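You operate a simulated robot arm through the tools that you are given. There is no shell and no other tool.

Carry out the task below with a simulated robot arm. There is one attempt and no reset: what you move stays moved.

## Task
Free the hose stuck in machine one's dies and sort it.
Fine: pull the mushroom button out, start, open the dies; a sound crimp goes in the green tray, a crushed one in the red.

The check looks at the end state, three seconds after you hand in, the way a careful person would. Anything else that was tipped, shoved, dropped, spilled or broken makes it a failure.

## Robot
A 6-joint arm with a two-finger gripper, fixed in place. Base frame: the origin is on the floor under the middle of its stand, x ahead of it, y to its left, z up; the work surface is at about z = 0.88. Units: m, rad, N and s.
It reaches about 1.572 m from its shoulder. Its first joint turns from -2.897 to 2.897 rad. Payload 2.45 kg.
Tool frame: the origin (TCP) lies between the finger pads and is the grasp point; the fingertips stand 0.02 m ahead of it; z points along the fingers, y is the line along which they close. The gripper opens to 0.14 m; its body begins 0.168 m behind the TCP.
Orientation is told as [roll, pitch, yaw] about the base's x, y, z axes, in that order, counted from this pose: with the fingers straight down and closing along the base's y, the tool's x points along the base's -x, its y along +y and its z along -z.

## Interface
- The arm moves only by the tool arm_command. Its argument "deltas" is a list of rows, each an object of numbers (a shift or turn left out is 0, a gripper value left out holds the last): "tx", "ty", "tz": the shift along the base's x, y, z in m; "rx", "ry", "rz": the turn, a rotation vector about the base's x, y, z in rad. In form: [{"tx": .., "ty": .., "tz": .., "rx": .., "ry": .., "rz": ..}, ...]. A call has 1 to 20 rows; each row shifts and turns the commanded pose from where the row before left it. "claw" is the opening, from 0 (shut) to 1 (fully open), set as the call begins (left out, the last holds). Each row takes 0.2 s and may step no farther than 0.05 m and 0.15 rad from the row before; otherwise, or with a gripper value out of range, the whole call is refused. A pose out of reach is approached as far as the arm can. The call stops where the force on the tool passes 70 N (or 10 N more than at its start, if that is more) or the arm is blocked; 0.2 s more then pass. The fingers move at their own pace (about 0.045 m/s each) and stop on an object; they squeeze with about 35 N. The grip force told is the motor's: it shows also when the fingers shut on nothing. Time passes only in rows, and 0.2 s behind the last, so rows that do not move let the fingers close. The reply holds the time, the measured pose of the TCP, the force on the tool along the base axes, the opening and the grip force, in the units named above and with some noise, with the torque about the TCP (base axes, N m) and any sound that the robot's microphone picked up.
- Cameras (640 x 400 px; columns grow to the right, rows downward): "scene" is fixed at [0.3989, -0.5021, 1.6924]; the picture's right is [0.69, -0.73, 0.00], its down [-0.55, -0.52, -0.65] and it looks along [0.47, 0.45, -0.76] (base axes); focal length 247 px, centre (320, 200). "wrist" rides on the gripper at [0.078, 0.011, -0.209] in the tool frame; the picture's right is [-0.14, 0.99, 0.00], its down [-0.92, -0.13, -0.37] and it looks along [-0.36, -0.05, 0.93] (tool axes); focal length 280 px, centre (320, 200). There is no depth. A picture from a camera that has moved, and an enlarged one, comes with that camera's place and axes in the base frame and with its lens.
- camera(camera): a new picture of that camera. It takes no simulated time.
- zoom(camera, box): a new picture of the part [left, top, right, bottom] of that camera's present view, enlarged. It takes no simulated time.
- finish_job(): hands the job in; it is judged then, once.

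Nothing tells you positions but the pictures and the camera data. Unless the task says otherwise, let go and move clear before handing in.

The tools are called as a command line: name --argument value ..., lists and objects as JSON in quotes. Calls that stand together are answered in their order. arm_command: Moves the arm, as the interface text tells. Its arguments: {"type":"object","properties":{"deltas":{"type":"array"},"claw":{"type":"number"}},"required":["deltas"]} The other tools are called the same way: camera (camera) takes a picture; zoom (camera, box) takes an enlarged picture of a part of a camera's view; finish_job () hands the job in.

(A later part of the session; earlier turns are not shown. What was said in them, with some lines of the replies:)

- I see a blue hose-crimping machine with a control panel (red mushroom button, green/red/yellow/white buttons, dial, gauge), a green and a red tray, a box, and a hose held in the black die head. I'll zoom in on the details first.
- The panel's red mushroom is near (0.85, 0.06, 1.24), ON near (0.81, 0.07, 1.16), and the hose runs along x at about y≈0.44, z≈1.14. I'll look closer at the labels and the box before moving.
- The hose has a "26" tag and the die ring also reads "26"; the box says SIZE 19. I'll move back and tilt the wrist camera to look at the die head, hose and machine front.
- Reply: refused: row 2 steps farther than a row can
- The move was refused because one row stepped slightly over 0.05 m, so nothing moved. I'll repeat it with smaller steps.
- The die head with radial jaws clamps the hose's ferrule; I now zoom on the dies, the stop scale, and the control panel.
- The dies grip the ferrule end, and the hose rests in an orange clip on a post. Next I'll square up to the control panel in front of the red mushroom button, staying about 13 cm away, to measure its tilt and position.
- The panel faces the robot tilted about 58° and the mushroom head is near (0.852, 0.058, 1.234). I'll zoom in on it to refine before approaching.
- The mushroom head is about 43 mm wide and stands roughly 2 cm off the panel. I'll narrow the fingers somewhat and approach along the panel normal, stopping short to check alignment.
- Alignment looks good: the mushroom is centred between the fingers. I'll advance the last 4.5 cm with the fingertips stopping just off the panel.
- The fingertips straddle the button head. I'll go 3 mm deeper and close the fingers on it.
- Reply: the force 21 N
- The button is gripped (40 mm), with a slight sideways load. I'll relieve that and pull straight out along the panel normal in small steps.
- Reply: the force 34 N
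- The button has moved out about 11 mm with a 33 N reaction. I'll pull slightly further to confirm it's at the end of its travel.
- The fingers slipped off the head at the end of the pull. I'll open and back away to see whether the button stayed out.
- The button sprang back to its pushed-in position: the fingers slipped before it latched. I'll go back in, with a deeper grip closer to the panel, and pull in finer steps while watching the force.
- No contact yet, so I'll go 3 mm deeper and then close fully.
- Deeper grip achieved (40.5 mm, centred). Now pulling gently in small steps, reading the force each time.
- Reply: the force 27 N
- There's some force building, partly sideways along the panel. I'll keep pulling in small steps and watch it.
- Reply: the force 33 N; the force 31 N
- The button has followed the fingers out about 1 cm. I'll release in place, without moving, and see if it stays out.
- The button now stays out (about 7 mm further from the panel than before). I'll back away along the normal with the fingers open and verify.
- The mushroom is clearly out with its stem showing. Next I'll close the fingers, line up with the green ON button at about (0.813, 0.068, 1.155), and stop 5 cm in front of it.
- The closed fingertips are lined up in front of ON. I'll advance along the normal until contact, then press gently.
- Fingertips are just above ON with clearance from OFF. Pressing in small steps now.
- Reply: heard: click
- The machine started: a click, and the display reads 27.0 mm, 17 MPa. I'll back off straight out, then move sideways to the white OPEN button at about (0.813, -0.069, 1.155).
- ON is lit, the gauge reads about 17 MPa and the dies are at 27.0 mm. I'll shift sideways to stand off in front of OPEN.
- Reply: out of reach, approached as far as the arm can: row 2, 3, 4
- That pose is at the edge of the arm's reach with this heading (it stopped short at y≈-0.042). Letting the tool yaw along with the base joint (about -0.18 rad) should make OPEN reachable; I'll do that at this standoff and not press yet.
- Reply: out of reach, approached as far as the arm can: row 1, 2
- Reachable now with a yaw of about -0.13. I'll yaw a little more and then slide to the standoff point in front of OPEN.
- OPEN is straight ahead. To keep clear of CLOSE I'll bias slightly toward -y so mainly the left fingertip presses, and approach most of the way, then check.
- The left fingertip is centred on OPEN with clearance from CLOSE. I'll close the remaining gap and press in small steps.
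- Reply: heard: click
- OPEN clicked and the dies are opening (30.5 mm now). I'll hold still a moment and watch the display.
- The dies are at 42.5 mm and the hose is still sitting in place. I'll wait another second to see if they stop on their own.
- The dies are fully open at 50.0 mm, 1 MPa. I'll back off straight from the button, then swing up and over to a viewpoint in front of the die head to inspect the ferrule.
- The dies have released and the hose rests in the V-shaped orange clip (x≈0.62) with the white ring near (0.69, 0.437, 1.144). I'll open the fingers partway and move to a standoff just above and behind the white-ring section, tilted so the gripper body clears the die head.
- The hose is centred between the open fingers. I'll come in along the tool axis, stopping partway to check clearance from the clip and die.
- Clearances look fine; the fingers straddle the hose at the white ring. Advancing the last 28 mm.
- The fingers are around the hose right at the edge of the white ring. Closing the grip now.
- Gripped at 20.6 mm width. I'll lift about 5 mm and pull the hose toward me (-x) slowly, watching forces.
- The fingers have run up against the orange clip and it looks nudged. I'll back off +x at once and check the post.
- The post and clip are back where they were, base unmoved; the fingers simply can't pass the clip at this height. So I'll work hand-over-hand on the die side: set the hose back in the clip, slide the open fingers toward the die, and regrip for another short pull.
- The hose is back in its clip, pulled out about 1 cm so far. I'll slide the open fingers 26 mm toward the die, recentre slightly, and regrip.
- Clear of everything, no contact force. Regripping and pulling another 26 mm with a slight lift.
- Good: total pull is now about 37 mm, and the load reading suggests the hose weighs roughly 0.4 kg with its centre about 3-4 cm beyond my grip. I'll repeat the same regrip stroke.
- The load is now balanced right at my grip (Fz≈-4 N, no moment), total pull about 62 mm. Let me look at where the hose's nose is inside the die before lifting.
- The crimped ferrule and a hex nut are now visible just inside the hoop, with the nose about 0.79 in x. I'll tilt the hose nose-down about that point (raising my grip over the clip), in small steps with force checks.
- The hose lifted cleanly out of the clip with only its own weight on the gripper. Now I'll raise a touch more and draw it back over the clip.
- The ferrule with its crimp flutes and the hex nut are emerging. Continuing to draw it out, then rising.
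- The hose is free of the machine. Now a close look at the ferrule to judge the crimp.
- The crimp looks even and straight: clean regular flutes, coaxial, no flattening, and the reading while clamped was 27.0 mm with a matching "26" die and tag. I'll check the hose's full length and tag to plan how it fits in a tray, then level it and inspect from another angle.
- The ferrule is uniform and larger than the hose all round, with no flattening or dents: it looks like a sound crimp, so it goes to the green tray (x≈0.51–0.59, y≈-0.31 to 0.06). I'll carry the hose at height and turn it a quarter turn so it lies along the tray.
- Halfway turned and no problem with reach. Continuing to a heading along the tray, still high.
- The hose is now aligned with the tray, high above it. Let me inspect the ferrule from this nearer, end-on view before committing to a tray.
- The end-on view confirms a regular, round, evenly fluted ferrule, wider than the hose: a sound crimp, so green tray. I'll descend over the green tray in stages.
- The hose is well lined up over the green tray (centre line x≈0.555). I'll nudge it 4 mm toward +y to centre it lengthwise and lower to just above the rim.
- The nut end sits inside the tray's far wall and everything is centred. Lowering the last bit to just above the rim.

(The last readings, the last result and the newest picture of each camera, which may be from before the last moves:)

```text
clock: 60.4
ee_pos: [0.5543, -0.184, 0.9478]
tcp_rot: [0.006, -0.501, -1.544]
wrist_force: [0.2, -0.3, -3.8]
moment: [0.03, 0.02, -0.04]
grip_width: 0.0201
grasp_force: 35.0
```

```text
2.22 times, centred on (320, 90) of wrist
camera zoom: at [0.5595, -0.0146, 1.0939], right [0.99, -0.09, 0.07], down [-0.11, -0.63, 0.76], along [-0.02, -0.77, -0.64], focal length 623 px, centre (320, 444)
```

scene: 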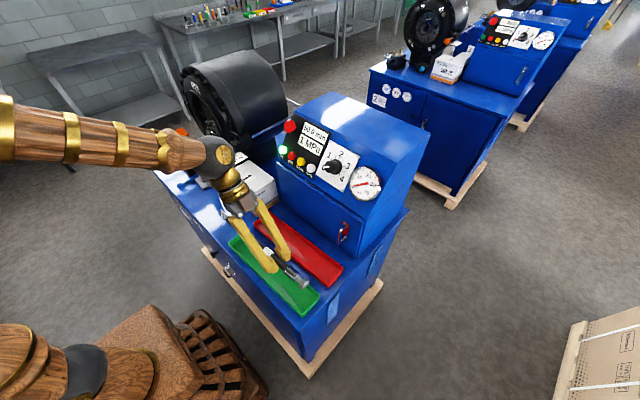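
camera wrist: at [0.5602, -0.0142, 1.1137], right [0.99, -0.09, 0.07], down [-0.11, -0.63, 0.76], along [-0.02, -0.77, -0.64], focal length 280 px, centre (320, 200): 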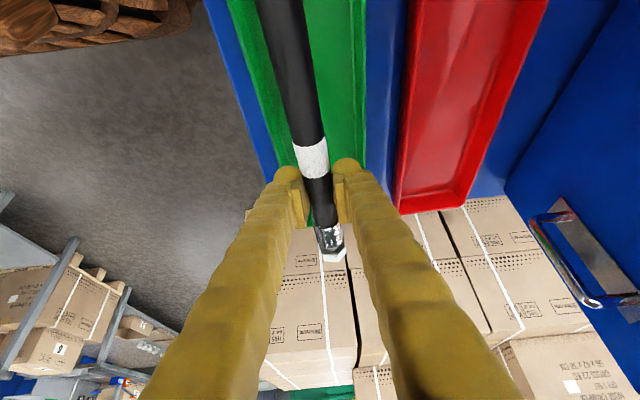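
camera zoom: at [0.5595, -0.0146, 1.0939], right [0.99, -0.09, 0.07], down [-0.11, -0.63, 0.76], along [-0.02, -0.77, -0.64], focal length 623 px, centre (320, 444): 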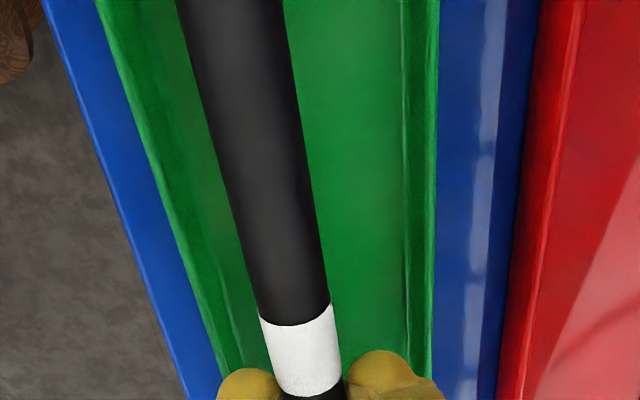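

No contact yet. I'll go down in small steps, watching the force for first touch.

arm_command --deltas '[{"tz": -0.005}, {"tz": -0.004}, {}]'

arm_command --deltas '[{"tz": -0.003}, {}]'

zoom --camera "scene" --box '[240, 220, 330, 320]'

zoom --camera "scene" --box '[220, 200, 260, 240]'

```text
clock: 61.2
ee_pos: [0.5547, -0.1826, 0.939]
tcp_rot: [0.006, -0.501, -1.541]
wrist_force: [0.3, 0.1, -3.9]
moment: [0.03, 0.01, 0.02]
grip_width: 0.0198
grasp_force: 34.5
```

```text
clock: 61.8
ee_pos: [0.5544, -0.1841, 0.9344]
tcp_rot: [0.007, -0.5, -1.542]
wrist_force: [0.5, 0.7, -4.2]
moment: [0.07, -0.01, 0.01]
grip_width: 0.0199
grasp_force: 35.2
```

```text
4.00 times, centred on (285, 270) of scene
camera zoom: at [0.3989, -0.5021, 1.6924], right [0.69, -0.73, 0.0], down [-0.55, -0.52, -0.65], along [0.47, 0.45, -0.76], focal length 990 px, centre (460, -80)
```

zoom: 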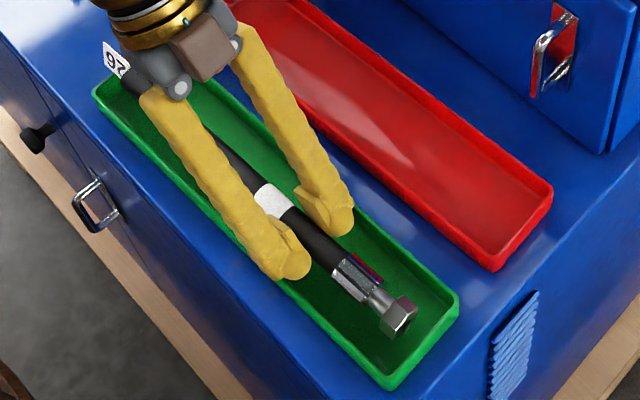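

```text
10.00 times, centred on (240, 220) of scene
camera zoom: at [0.3989, -0.5021, 1.6924], right [0.69, -0.73, 0.0], down [-0.55, -0.52, -0.65], along [0.47, 0.45, -0.76], focal length 2474 px, centre (1120, 0)
```

zoom: 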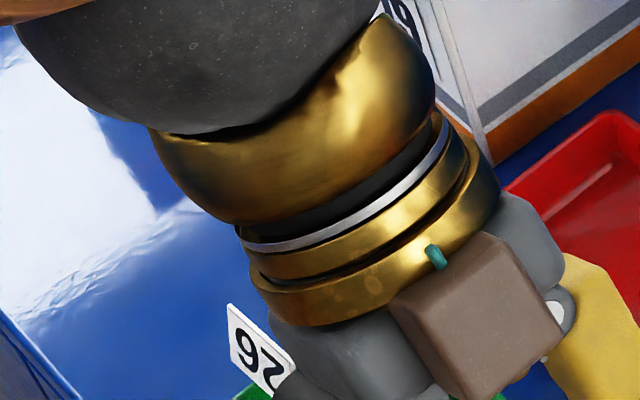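

Still free. A few more millimetres down.

arm_command --deltas '[{"tz": -0.003}, {}]'

arm_command --deltas '[{"tz": -0.003}, {}]'

zoom --camera "scene" --box '[260, 240, 320, 300]'

zoom --camera "wrist" --box '[220, 0, 420, 200]'

```text
clock: 62.4
ee_pos: [0.5542, -0.1841, 0.9317]
tcp_rot: [0.006, -0.502, -1.543]
wrist_force: [-0.7, 0.6, -3.6]
moment: [0.02, -0.02, 0.01]
grip_width: 0.02
grasp_force: 35.0
```

```text
clock: 63.0
ee_pos: [0.554, -0.1837, 0.9284]
tcp_rot: [0.005, -0.5, -1.541]
wrist_force: [-0.7, 0.7, -3.8]
moment: [0.06, 0.01, -0.02]
grip_width: 0.0199
grasp_force: 34.7
```

```text
6.67 times, centred on (290, 270) of scene
camera zoom: at [0.3989, -0.5021, 1.6924], right [0.69, -0.73, 0.0], down [-0.55, -0.52, -0.65], along [0.47, 0.45, -0.76], focal length 1650 px, centre (520, -267)
```

zoom: 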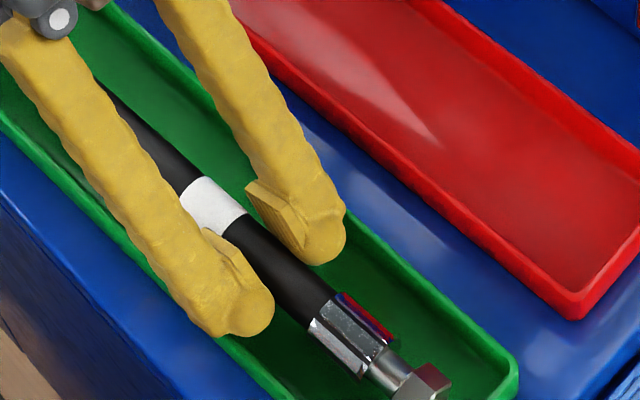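

```text
2.00 times, centred on (320, 100) of wrist
camera zoom: at [0.5593, -0.0152, 1.0753], right [0.99, -0.09, 0.07], down [-0.11, -0.63, 0.76], along [-0.02, -0.77, -0.64], focal length 561 px, centre (320, 400)
```

zoom: 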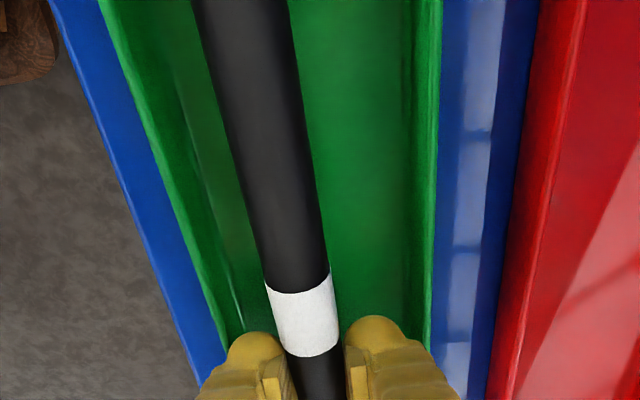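

The fingertips appear to be just inside the tray walls and nothing is touching. Continuing down carefully, 2–3 mm at a time.

arm_command --deltas '[{"tz": -0.003}, {}]'

arm_command --deltas '[{"tz": -0.002}, {}]'

zoom --camera "scene" --box '[260, 240, 320, 300]'

zoom --camera "scene" --box '[215, 215, 265, 255]'

```text
clock: 63.6
ee_pos: [0.5546, -0.1831, 0.9267]
tcp_rot: [0.005, -0.502, -1.541]
wrist_force: [-0.7, 1.0, 0.4]
moment: [0.08, 0.16, 0.07]
grip_width: 0.02
grasp_force: 34.7
```

```text
clock: 64.2
ee_pos: [0.5544, -0.1829, 0.926]
tcp_rot: [0.006, -0.501, -1.544]
wrist_force: [-6.8, 4.7, 47.6]
moment: [0.45, 1.84, -0.14]
grip_width: 0.02
grasp_force: 35.0
```

```text
6.67 times, centred on (290, 270) of scene
camera zoom: at [0.3989, -0.5021, 1.6924], right [0.69, -0.73, 0.0], down [-0.55, -0.52, -0.65], along [0.47, 0.45, -0.76], focal length 1650 px, centre (520, -267)
```

zoom: 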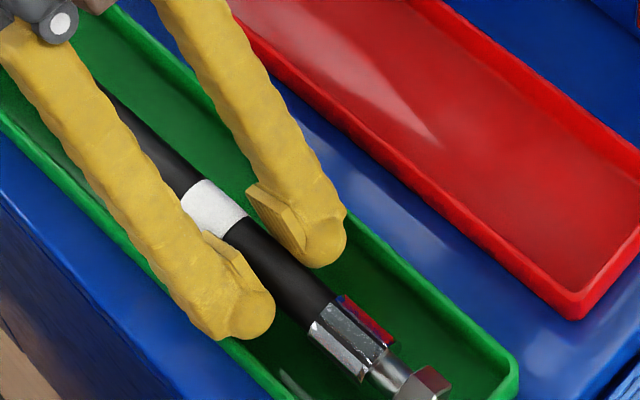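

```text
10.00 times, centred on (240, 235) of scene
camera zoom: at [0.3989, -0.5021, 1.6924], right [0.69, -0.73, 0.0], down [-0.55, -0.52, -0.65], along [0.47, 0.45, -0.76], focal length 2474 px, centre (1120, -150)
```

zoom: 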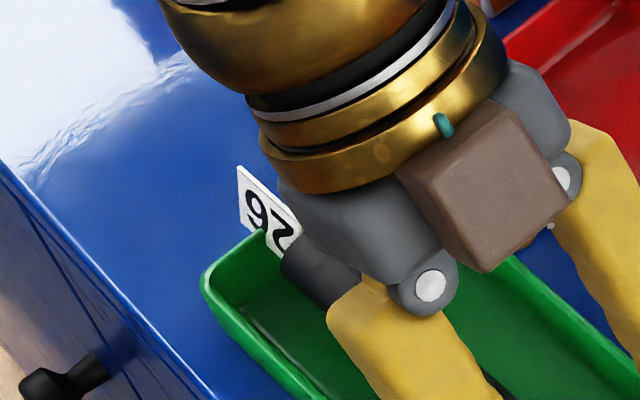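

The -x fingertip just touched the tray rim (47 N), so I'll back up 4 mm right away. From there the hose is about 2 cm above the tray floor.

arm_command --deltas '[{"tx": 0.001, "tz": 0.004}, {}]'

zoom --camera "scene" --box '[200, 200, 340, 330]'

zoom --camera "wrist" --box '[220, 0, 420, 200]'

```text
clock: 64.8
ee_pos: [0.5546, -0.184, 0.9273]
tcp_rot: [0.004, -0.5, -1.542]
wrist_force: [0.2, 0.1, -3.9]
moment: [0.05, 0.02, 0.0]
grip_width: 0.02
grasp_force: 35.3
```

```text
3.08 times, centred on (270, 265) of scene
camera zoom: at [0.3989, -0.5021, 1.6924], right [0.69, -0.73, 0.0], down [-0.55, -0.52, -0.65], along [0.47, 0.45, -0.76], focal length 761 px, centre (474, 0)
```

zoom: 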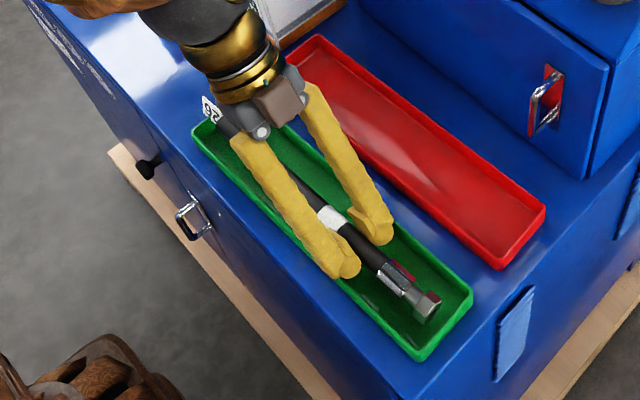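

```text
2.00 times, centred on (320, 100) of wrist
camera zoom: at [0.5598, -0.0151, 1.0738], right [0.99, -0.09, 0.07], down [-0.11, -0.64, 0.76], along [-0.02, -0.77, -0.64], focal length 561 px, centre (320, 400)
```

zoom: 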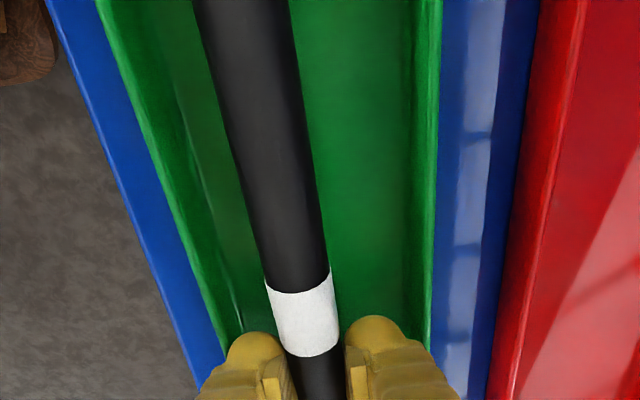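

Clear again (only the hose's weight on the gripper) and the tray hasn't moved. Releasing the hose into the green tray.

arm_command --deltas '[{"tz": 0.001}, {}, {}, {}]' --claw 0.38

zoom --camera "scene" --box '[200, 200, 340, 330]'

zoom --camera "wrist" --box '[220, 0, 420, 200]'

```text
clock: 65.8
ee_pos: [0.5545, -0.1844, 0.9306]
tcp_rot: [0.009, -0.501, -1.542]
wrist_force: [0.1, -0.5, 7.9]
moment: [0.03, -0.02, -0.02]
grip_width: 0.0418
grasp_force: 0.0
```

```text
3.08 times, centred on (270, 265) of scene
camera zoom: at [0.3989, -0.5021, 1.6924], right [0.69, -0.73, 0.0], down [-0.55, -0.52, -0.65], along [0.47, 0.45, -0.76], focal length 761 px, centre (474, 0)
```

zoom: 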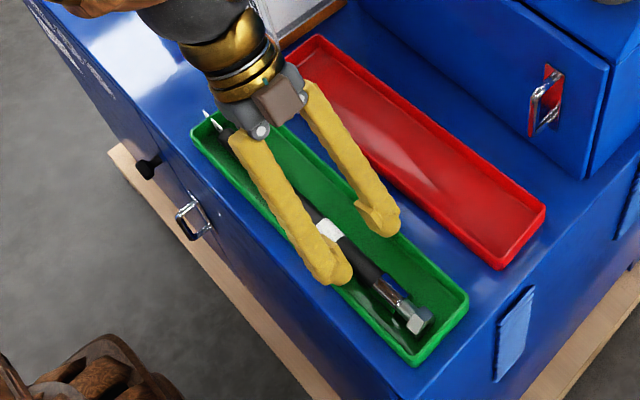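

```text
2.00 times, centred on (320, 100) of wrist
camera zoom: at [0.5596, -0.0151, 1.076], right [0.99, -0.09, 0.07], down [-0.11, -0.63, 0.76], along [-0.02, -0.77, -0.64], focal length 561 px, centre (320, 400)
```

zoom: 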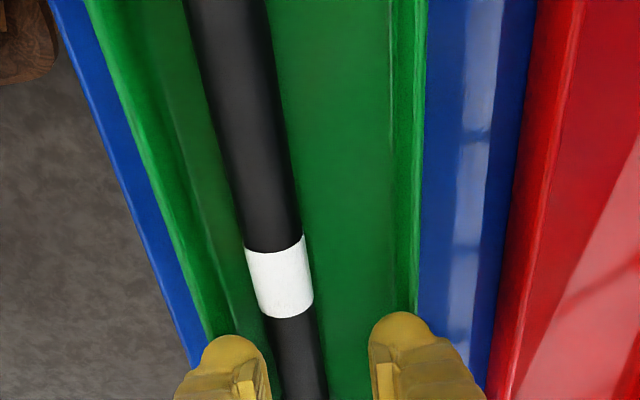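

The hose is lying in the green tray, but the -x finger is pressing on the tray wall and has nudged it a few millimetres. I'll stop opening, ease the fingers in slightly, and rise straight up.

arm_command --deltas '[{"tz": 0.003}, {"tz": 0.005}, {"tz": 0.02}, {"tz": 0.03}, {"tz": 0.04}, {}]' --claw 0.29

camera --camera "scene"

zoom --camera "scene" --box '[200, 200, 340, 330]'

camera --camera "wrist"

```text
clock: 67.2
ee_pos: [0.552, -0.1849, 1.0256]
tcp_rot: [0.005, -0.502, -1.543]
wrist_force: [0.0, 0.1, -0.4]
moment: [0.01, 0.03, 0.0]
grip_width: 0.0404
grasp_force: 0.1
```

```text
taken
```

scene: 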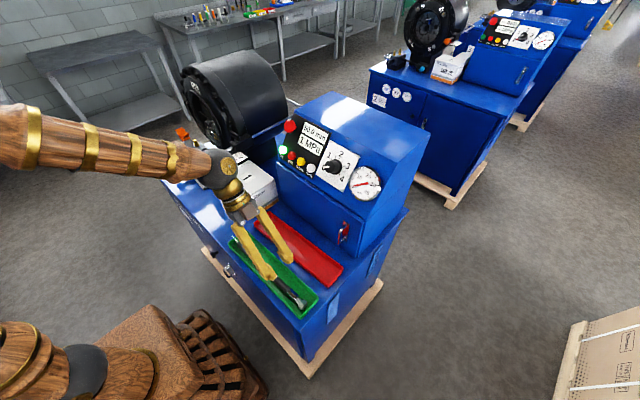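

```text
3.08 times, centred on (270, 265) of scene
camera zoom: at [0.3989, -0.5021, 1.6924], right [0.69, -0.73, 0.0], down [-0.55, -0.52, -0.65], along [0.47, 0.45, -0.76], focal length 761 px, centre (474, 0)
```

zoom: 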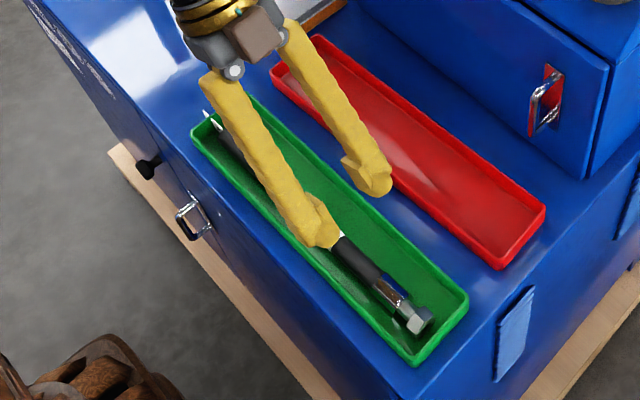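

```text
taken
camera wrist: at [0.5581, -0.0157, 1.1719], right [0.99, -0.09, 0.07], down [-0.11, -0.64, 0.76], along [-0.02, -0.77, -0.64], focal length 280 px, centre (320, 200)
```

wrist: 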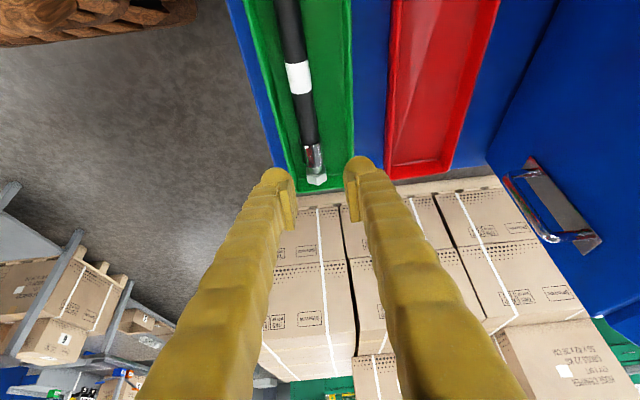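

The hose is resting in the green tray. I'll rise and move the arm well clear, then check the whole scene.

arm_command --deltas '[{"tz": 0.045}, {"tz": 0.045}, {"tz": 0.045}, {"tz": 0.045}, {"tz": 0.045}, {"tz": 0.045}, {"tz": 0.045}, {"tz": 0.03, "ty": 0.03, "rz": 0.08}, {"ty": 0.045, "tx": -0.005, "rz": 0.112}, {"ty": 0.045, "tx": -0.005, "rz": 0.112}, {"ty": 0.045, "tx": -0.005, "rz": 0.112}, {"ty": 0.045, "tx": -0.005, "rz": 0.112}, {"ty": 0.045, "tx": -0.005, "rz": 0.112}, {"ty": 0.045, "tx": -0.005, "rz": 0.112}, {"ty": 0.045, "tx": -0.005, "rz": 0.112}, {}]'

camera --camera "scene"

zoom --camera "scene" --box '[220, 200, 350, 330]'

zoom --camera "scene" --box '[140, 90, 240, 200]'

zoom --camera "scene" --box '[210, 220, 270, 260]'

```text
clock: 70.6
ee_pos: [0.52, 0.1623, 1.3706]
tcp_rot: [0.01, -0.501, -0.677]
wrist_force: [0.1, -0.5, 0.4]
moment: [0.04, 0.0, 0.01]
grip_width: 0.0408
grasp_force: 0.0
```

```text
taken
```

scene: 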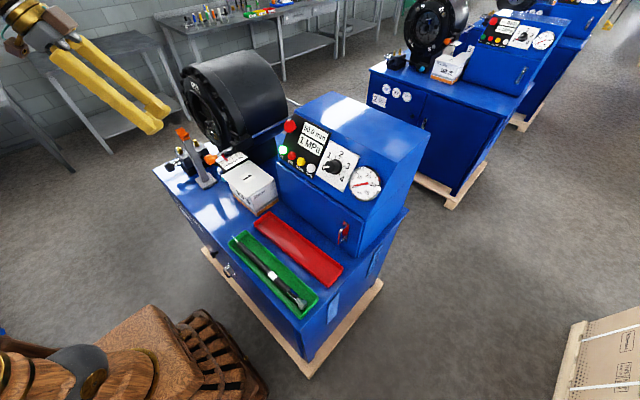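

```text
3.08 times, centred on (285, 265) of scene
camera zoom: at [0.3989, -0.5021, 1.6924], right [0.69, -0.73, 0.0], down [-0.55, -0.52, -0.65], along [0.47, 0.45, -0.76], focal length 761 px, centre (428, 0)
```

zoom: 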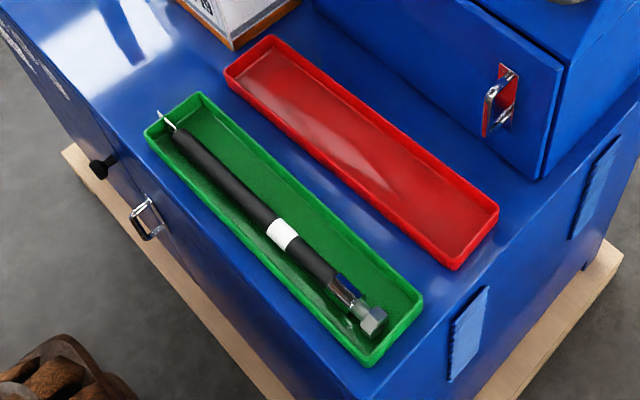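

```text
3.64 times, centred on (190, 145) of scene
camera zoom: at [0.3989, -0.5021, 1.6924], right [0.69, -0.73, 0.0], down [-0.55, -0.52, -0.65], along [0.47, 0.45, -0.76], focal length 900 px, centre (793, 400)
```

zoom: 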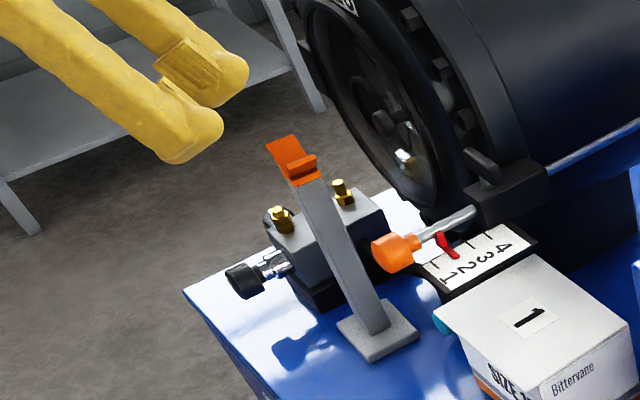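

```text
10.00 times, centred on (240, 240) of scene
camera zoom: at [0.3989, -0.5021, 1.6924], right [0.69, -0.73, 0.0], down [-0.55, -0.52, -0.65], along [0.47, 0.45, -0.76], focal length 2474 px, centre (1120, -200)
```

zoom: 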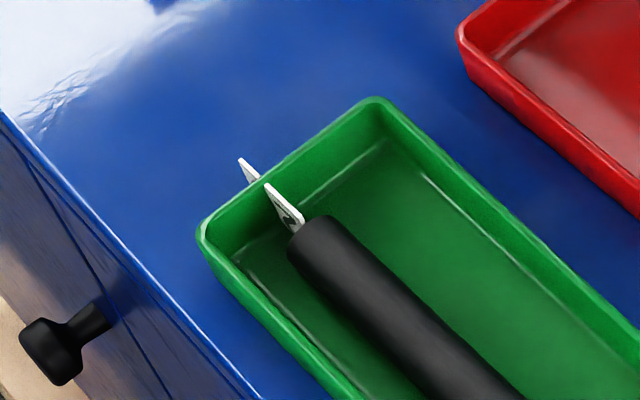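

The hose is lying flat in the green tray, and the post, box and lever look in place. I'll compare a couple of views with the start-of-job ones before handing in.

zoom --camera "scene" --box '[200, 140, 290, 220]'

zoom --camera "scene" --box '[130, 80, 230, 160]'

zoom --camera "scene" --box '[260, 90, 420, 190]'

zoom --camera "scene" --box '[270, 250, 330, 320]'

```text
5.00 times, centred on (245, 180) of scene
camera zoom: at [0.3989, -0.5021, 1.6924], right [0.69, -0.73, 0.0], down [-0.55, -0.52, -0.65], along [0.47, 0.45, -0.76], focal length 1237 px, centre (695, 300)
```

zoom: 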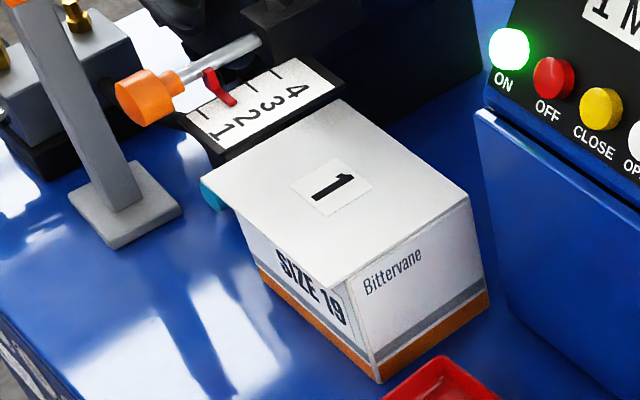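

```text
5.00 times, centred on (180, 120) of scene
camera zoom: at [0.3989, -0.5021, 1.6924], right [0.69, -0.73, 0.0], down [-0.55, -0.52, -0.65], along [0.47, 0.45, -0.76], focal length 1237 px, centre (1020, 600)
```

zoom: 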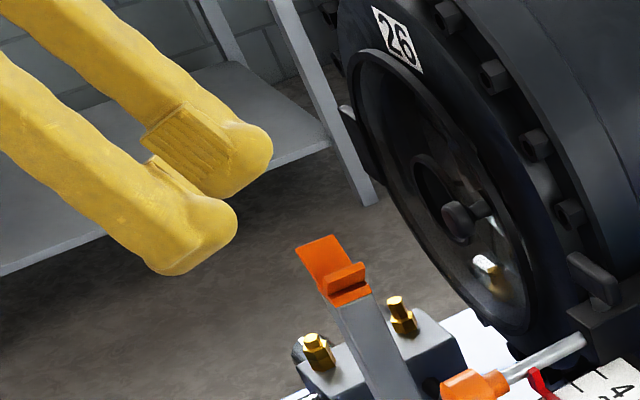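

```text
4.00 times, centred on (340, 140) of scene
camera zoom: at [0.3989, -0.5021, 1.6924], right [0.69, -0.73, 0.0], down [-0.55, -0.52, -0.65], along [0.47, 0.45, -0.76], focal length 990 px, centre (240, 440)
```

zoom: 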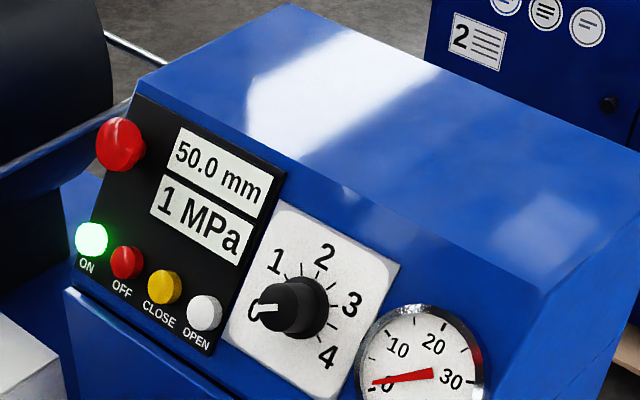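

```text
5.71 times, centred on (300, 285) of scene
camera zoom: at [0.3989, -0.5021, 1.6924], right [0.69, -0.73, 0.0], down [-0.55, -0.52, -0.65], along [0.47, 0.45, -0.76], focal length 1414 px, centre (434, -286)
```

zoom: 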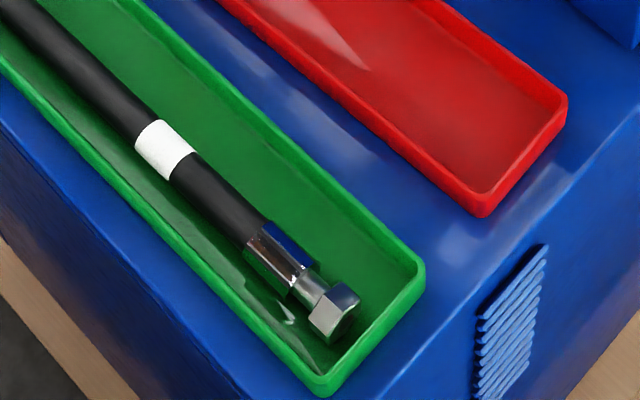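

I freed the hose from machine one's dies, judged its crimp sound, and left it lying in the green tray. The arm is clear and I'm handing in now.

- **Machine:** The mushroom button is out, the machine is on, and the dies are open at 50.0 mm.
- **Why sound:** The ferrule is round and evenly crimped. It read 27.0 mm while clamped, above the 26 marked on both the die and the hose tag.
- **Green tray:** A finger pressed on its rim during the release, and it shifted about 5 mm.
- **Clip post:** The fingers also nudged the clip the hose rested in during the pull. It sprang back, and it matches the start view.

Nothing else looks moved or tipped.

finish_job

```text
The job is handed in.
```

I freed the hose from machine one's dies, judged its crimp sound and put it in the green tray, and the job is handed in. I haven't been told whether it passed.

- **Machine:** The mushroom button is pulled out, the machine is on, and the dies are open at 50.0 mm.
- **Crimp:** The ferrule is round, evenly fluted and wider than the hose, with no dents or flattening. It read 27.0 mm while clamped, above the 26 marked on both the die and the hose tag. I took that 26 as the target size; nothing on the machine confirmed it.
- **Small knocks:** A finger pressed on the green tray as I let go of the hose, and the tray shifted about 5 mm. Earlier, the fingers briefly pushed the orange clip that held the hose. It sprang back and its post hadn't moved.

Nothing else looked moved or tipped in the final pictures.
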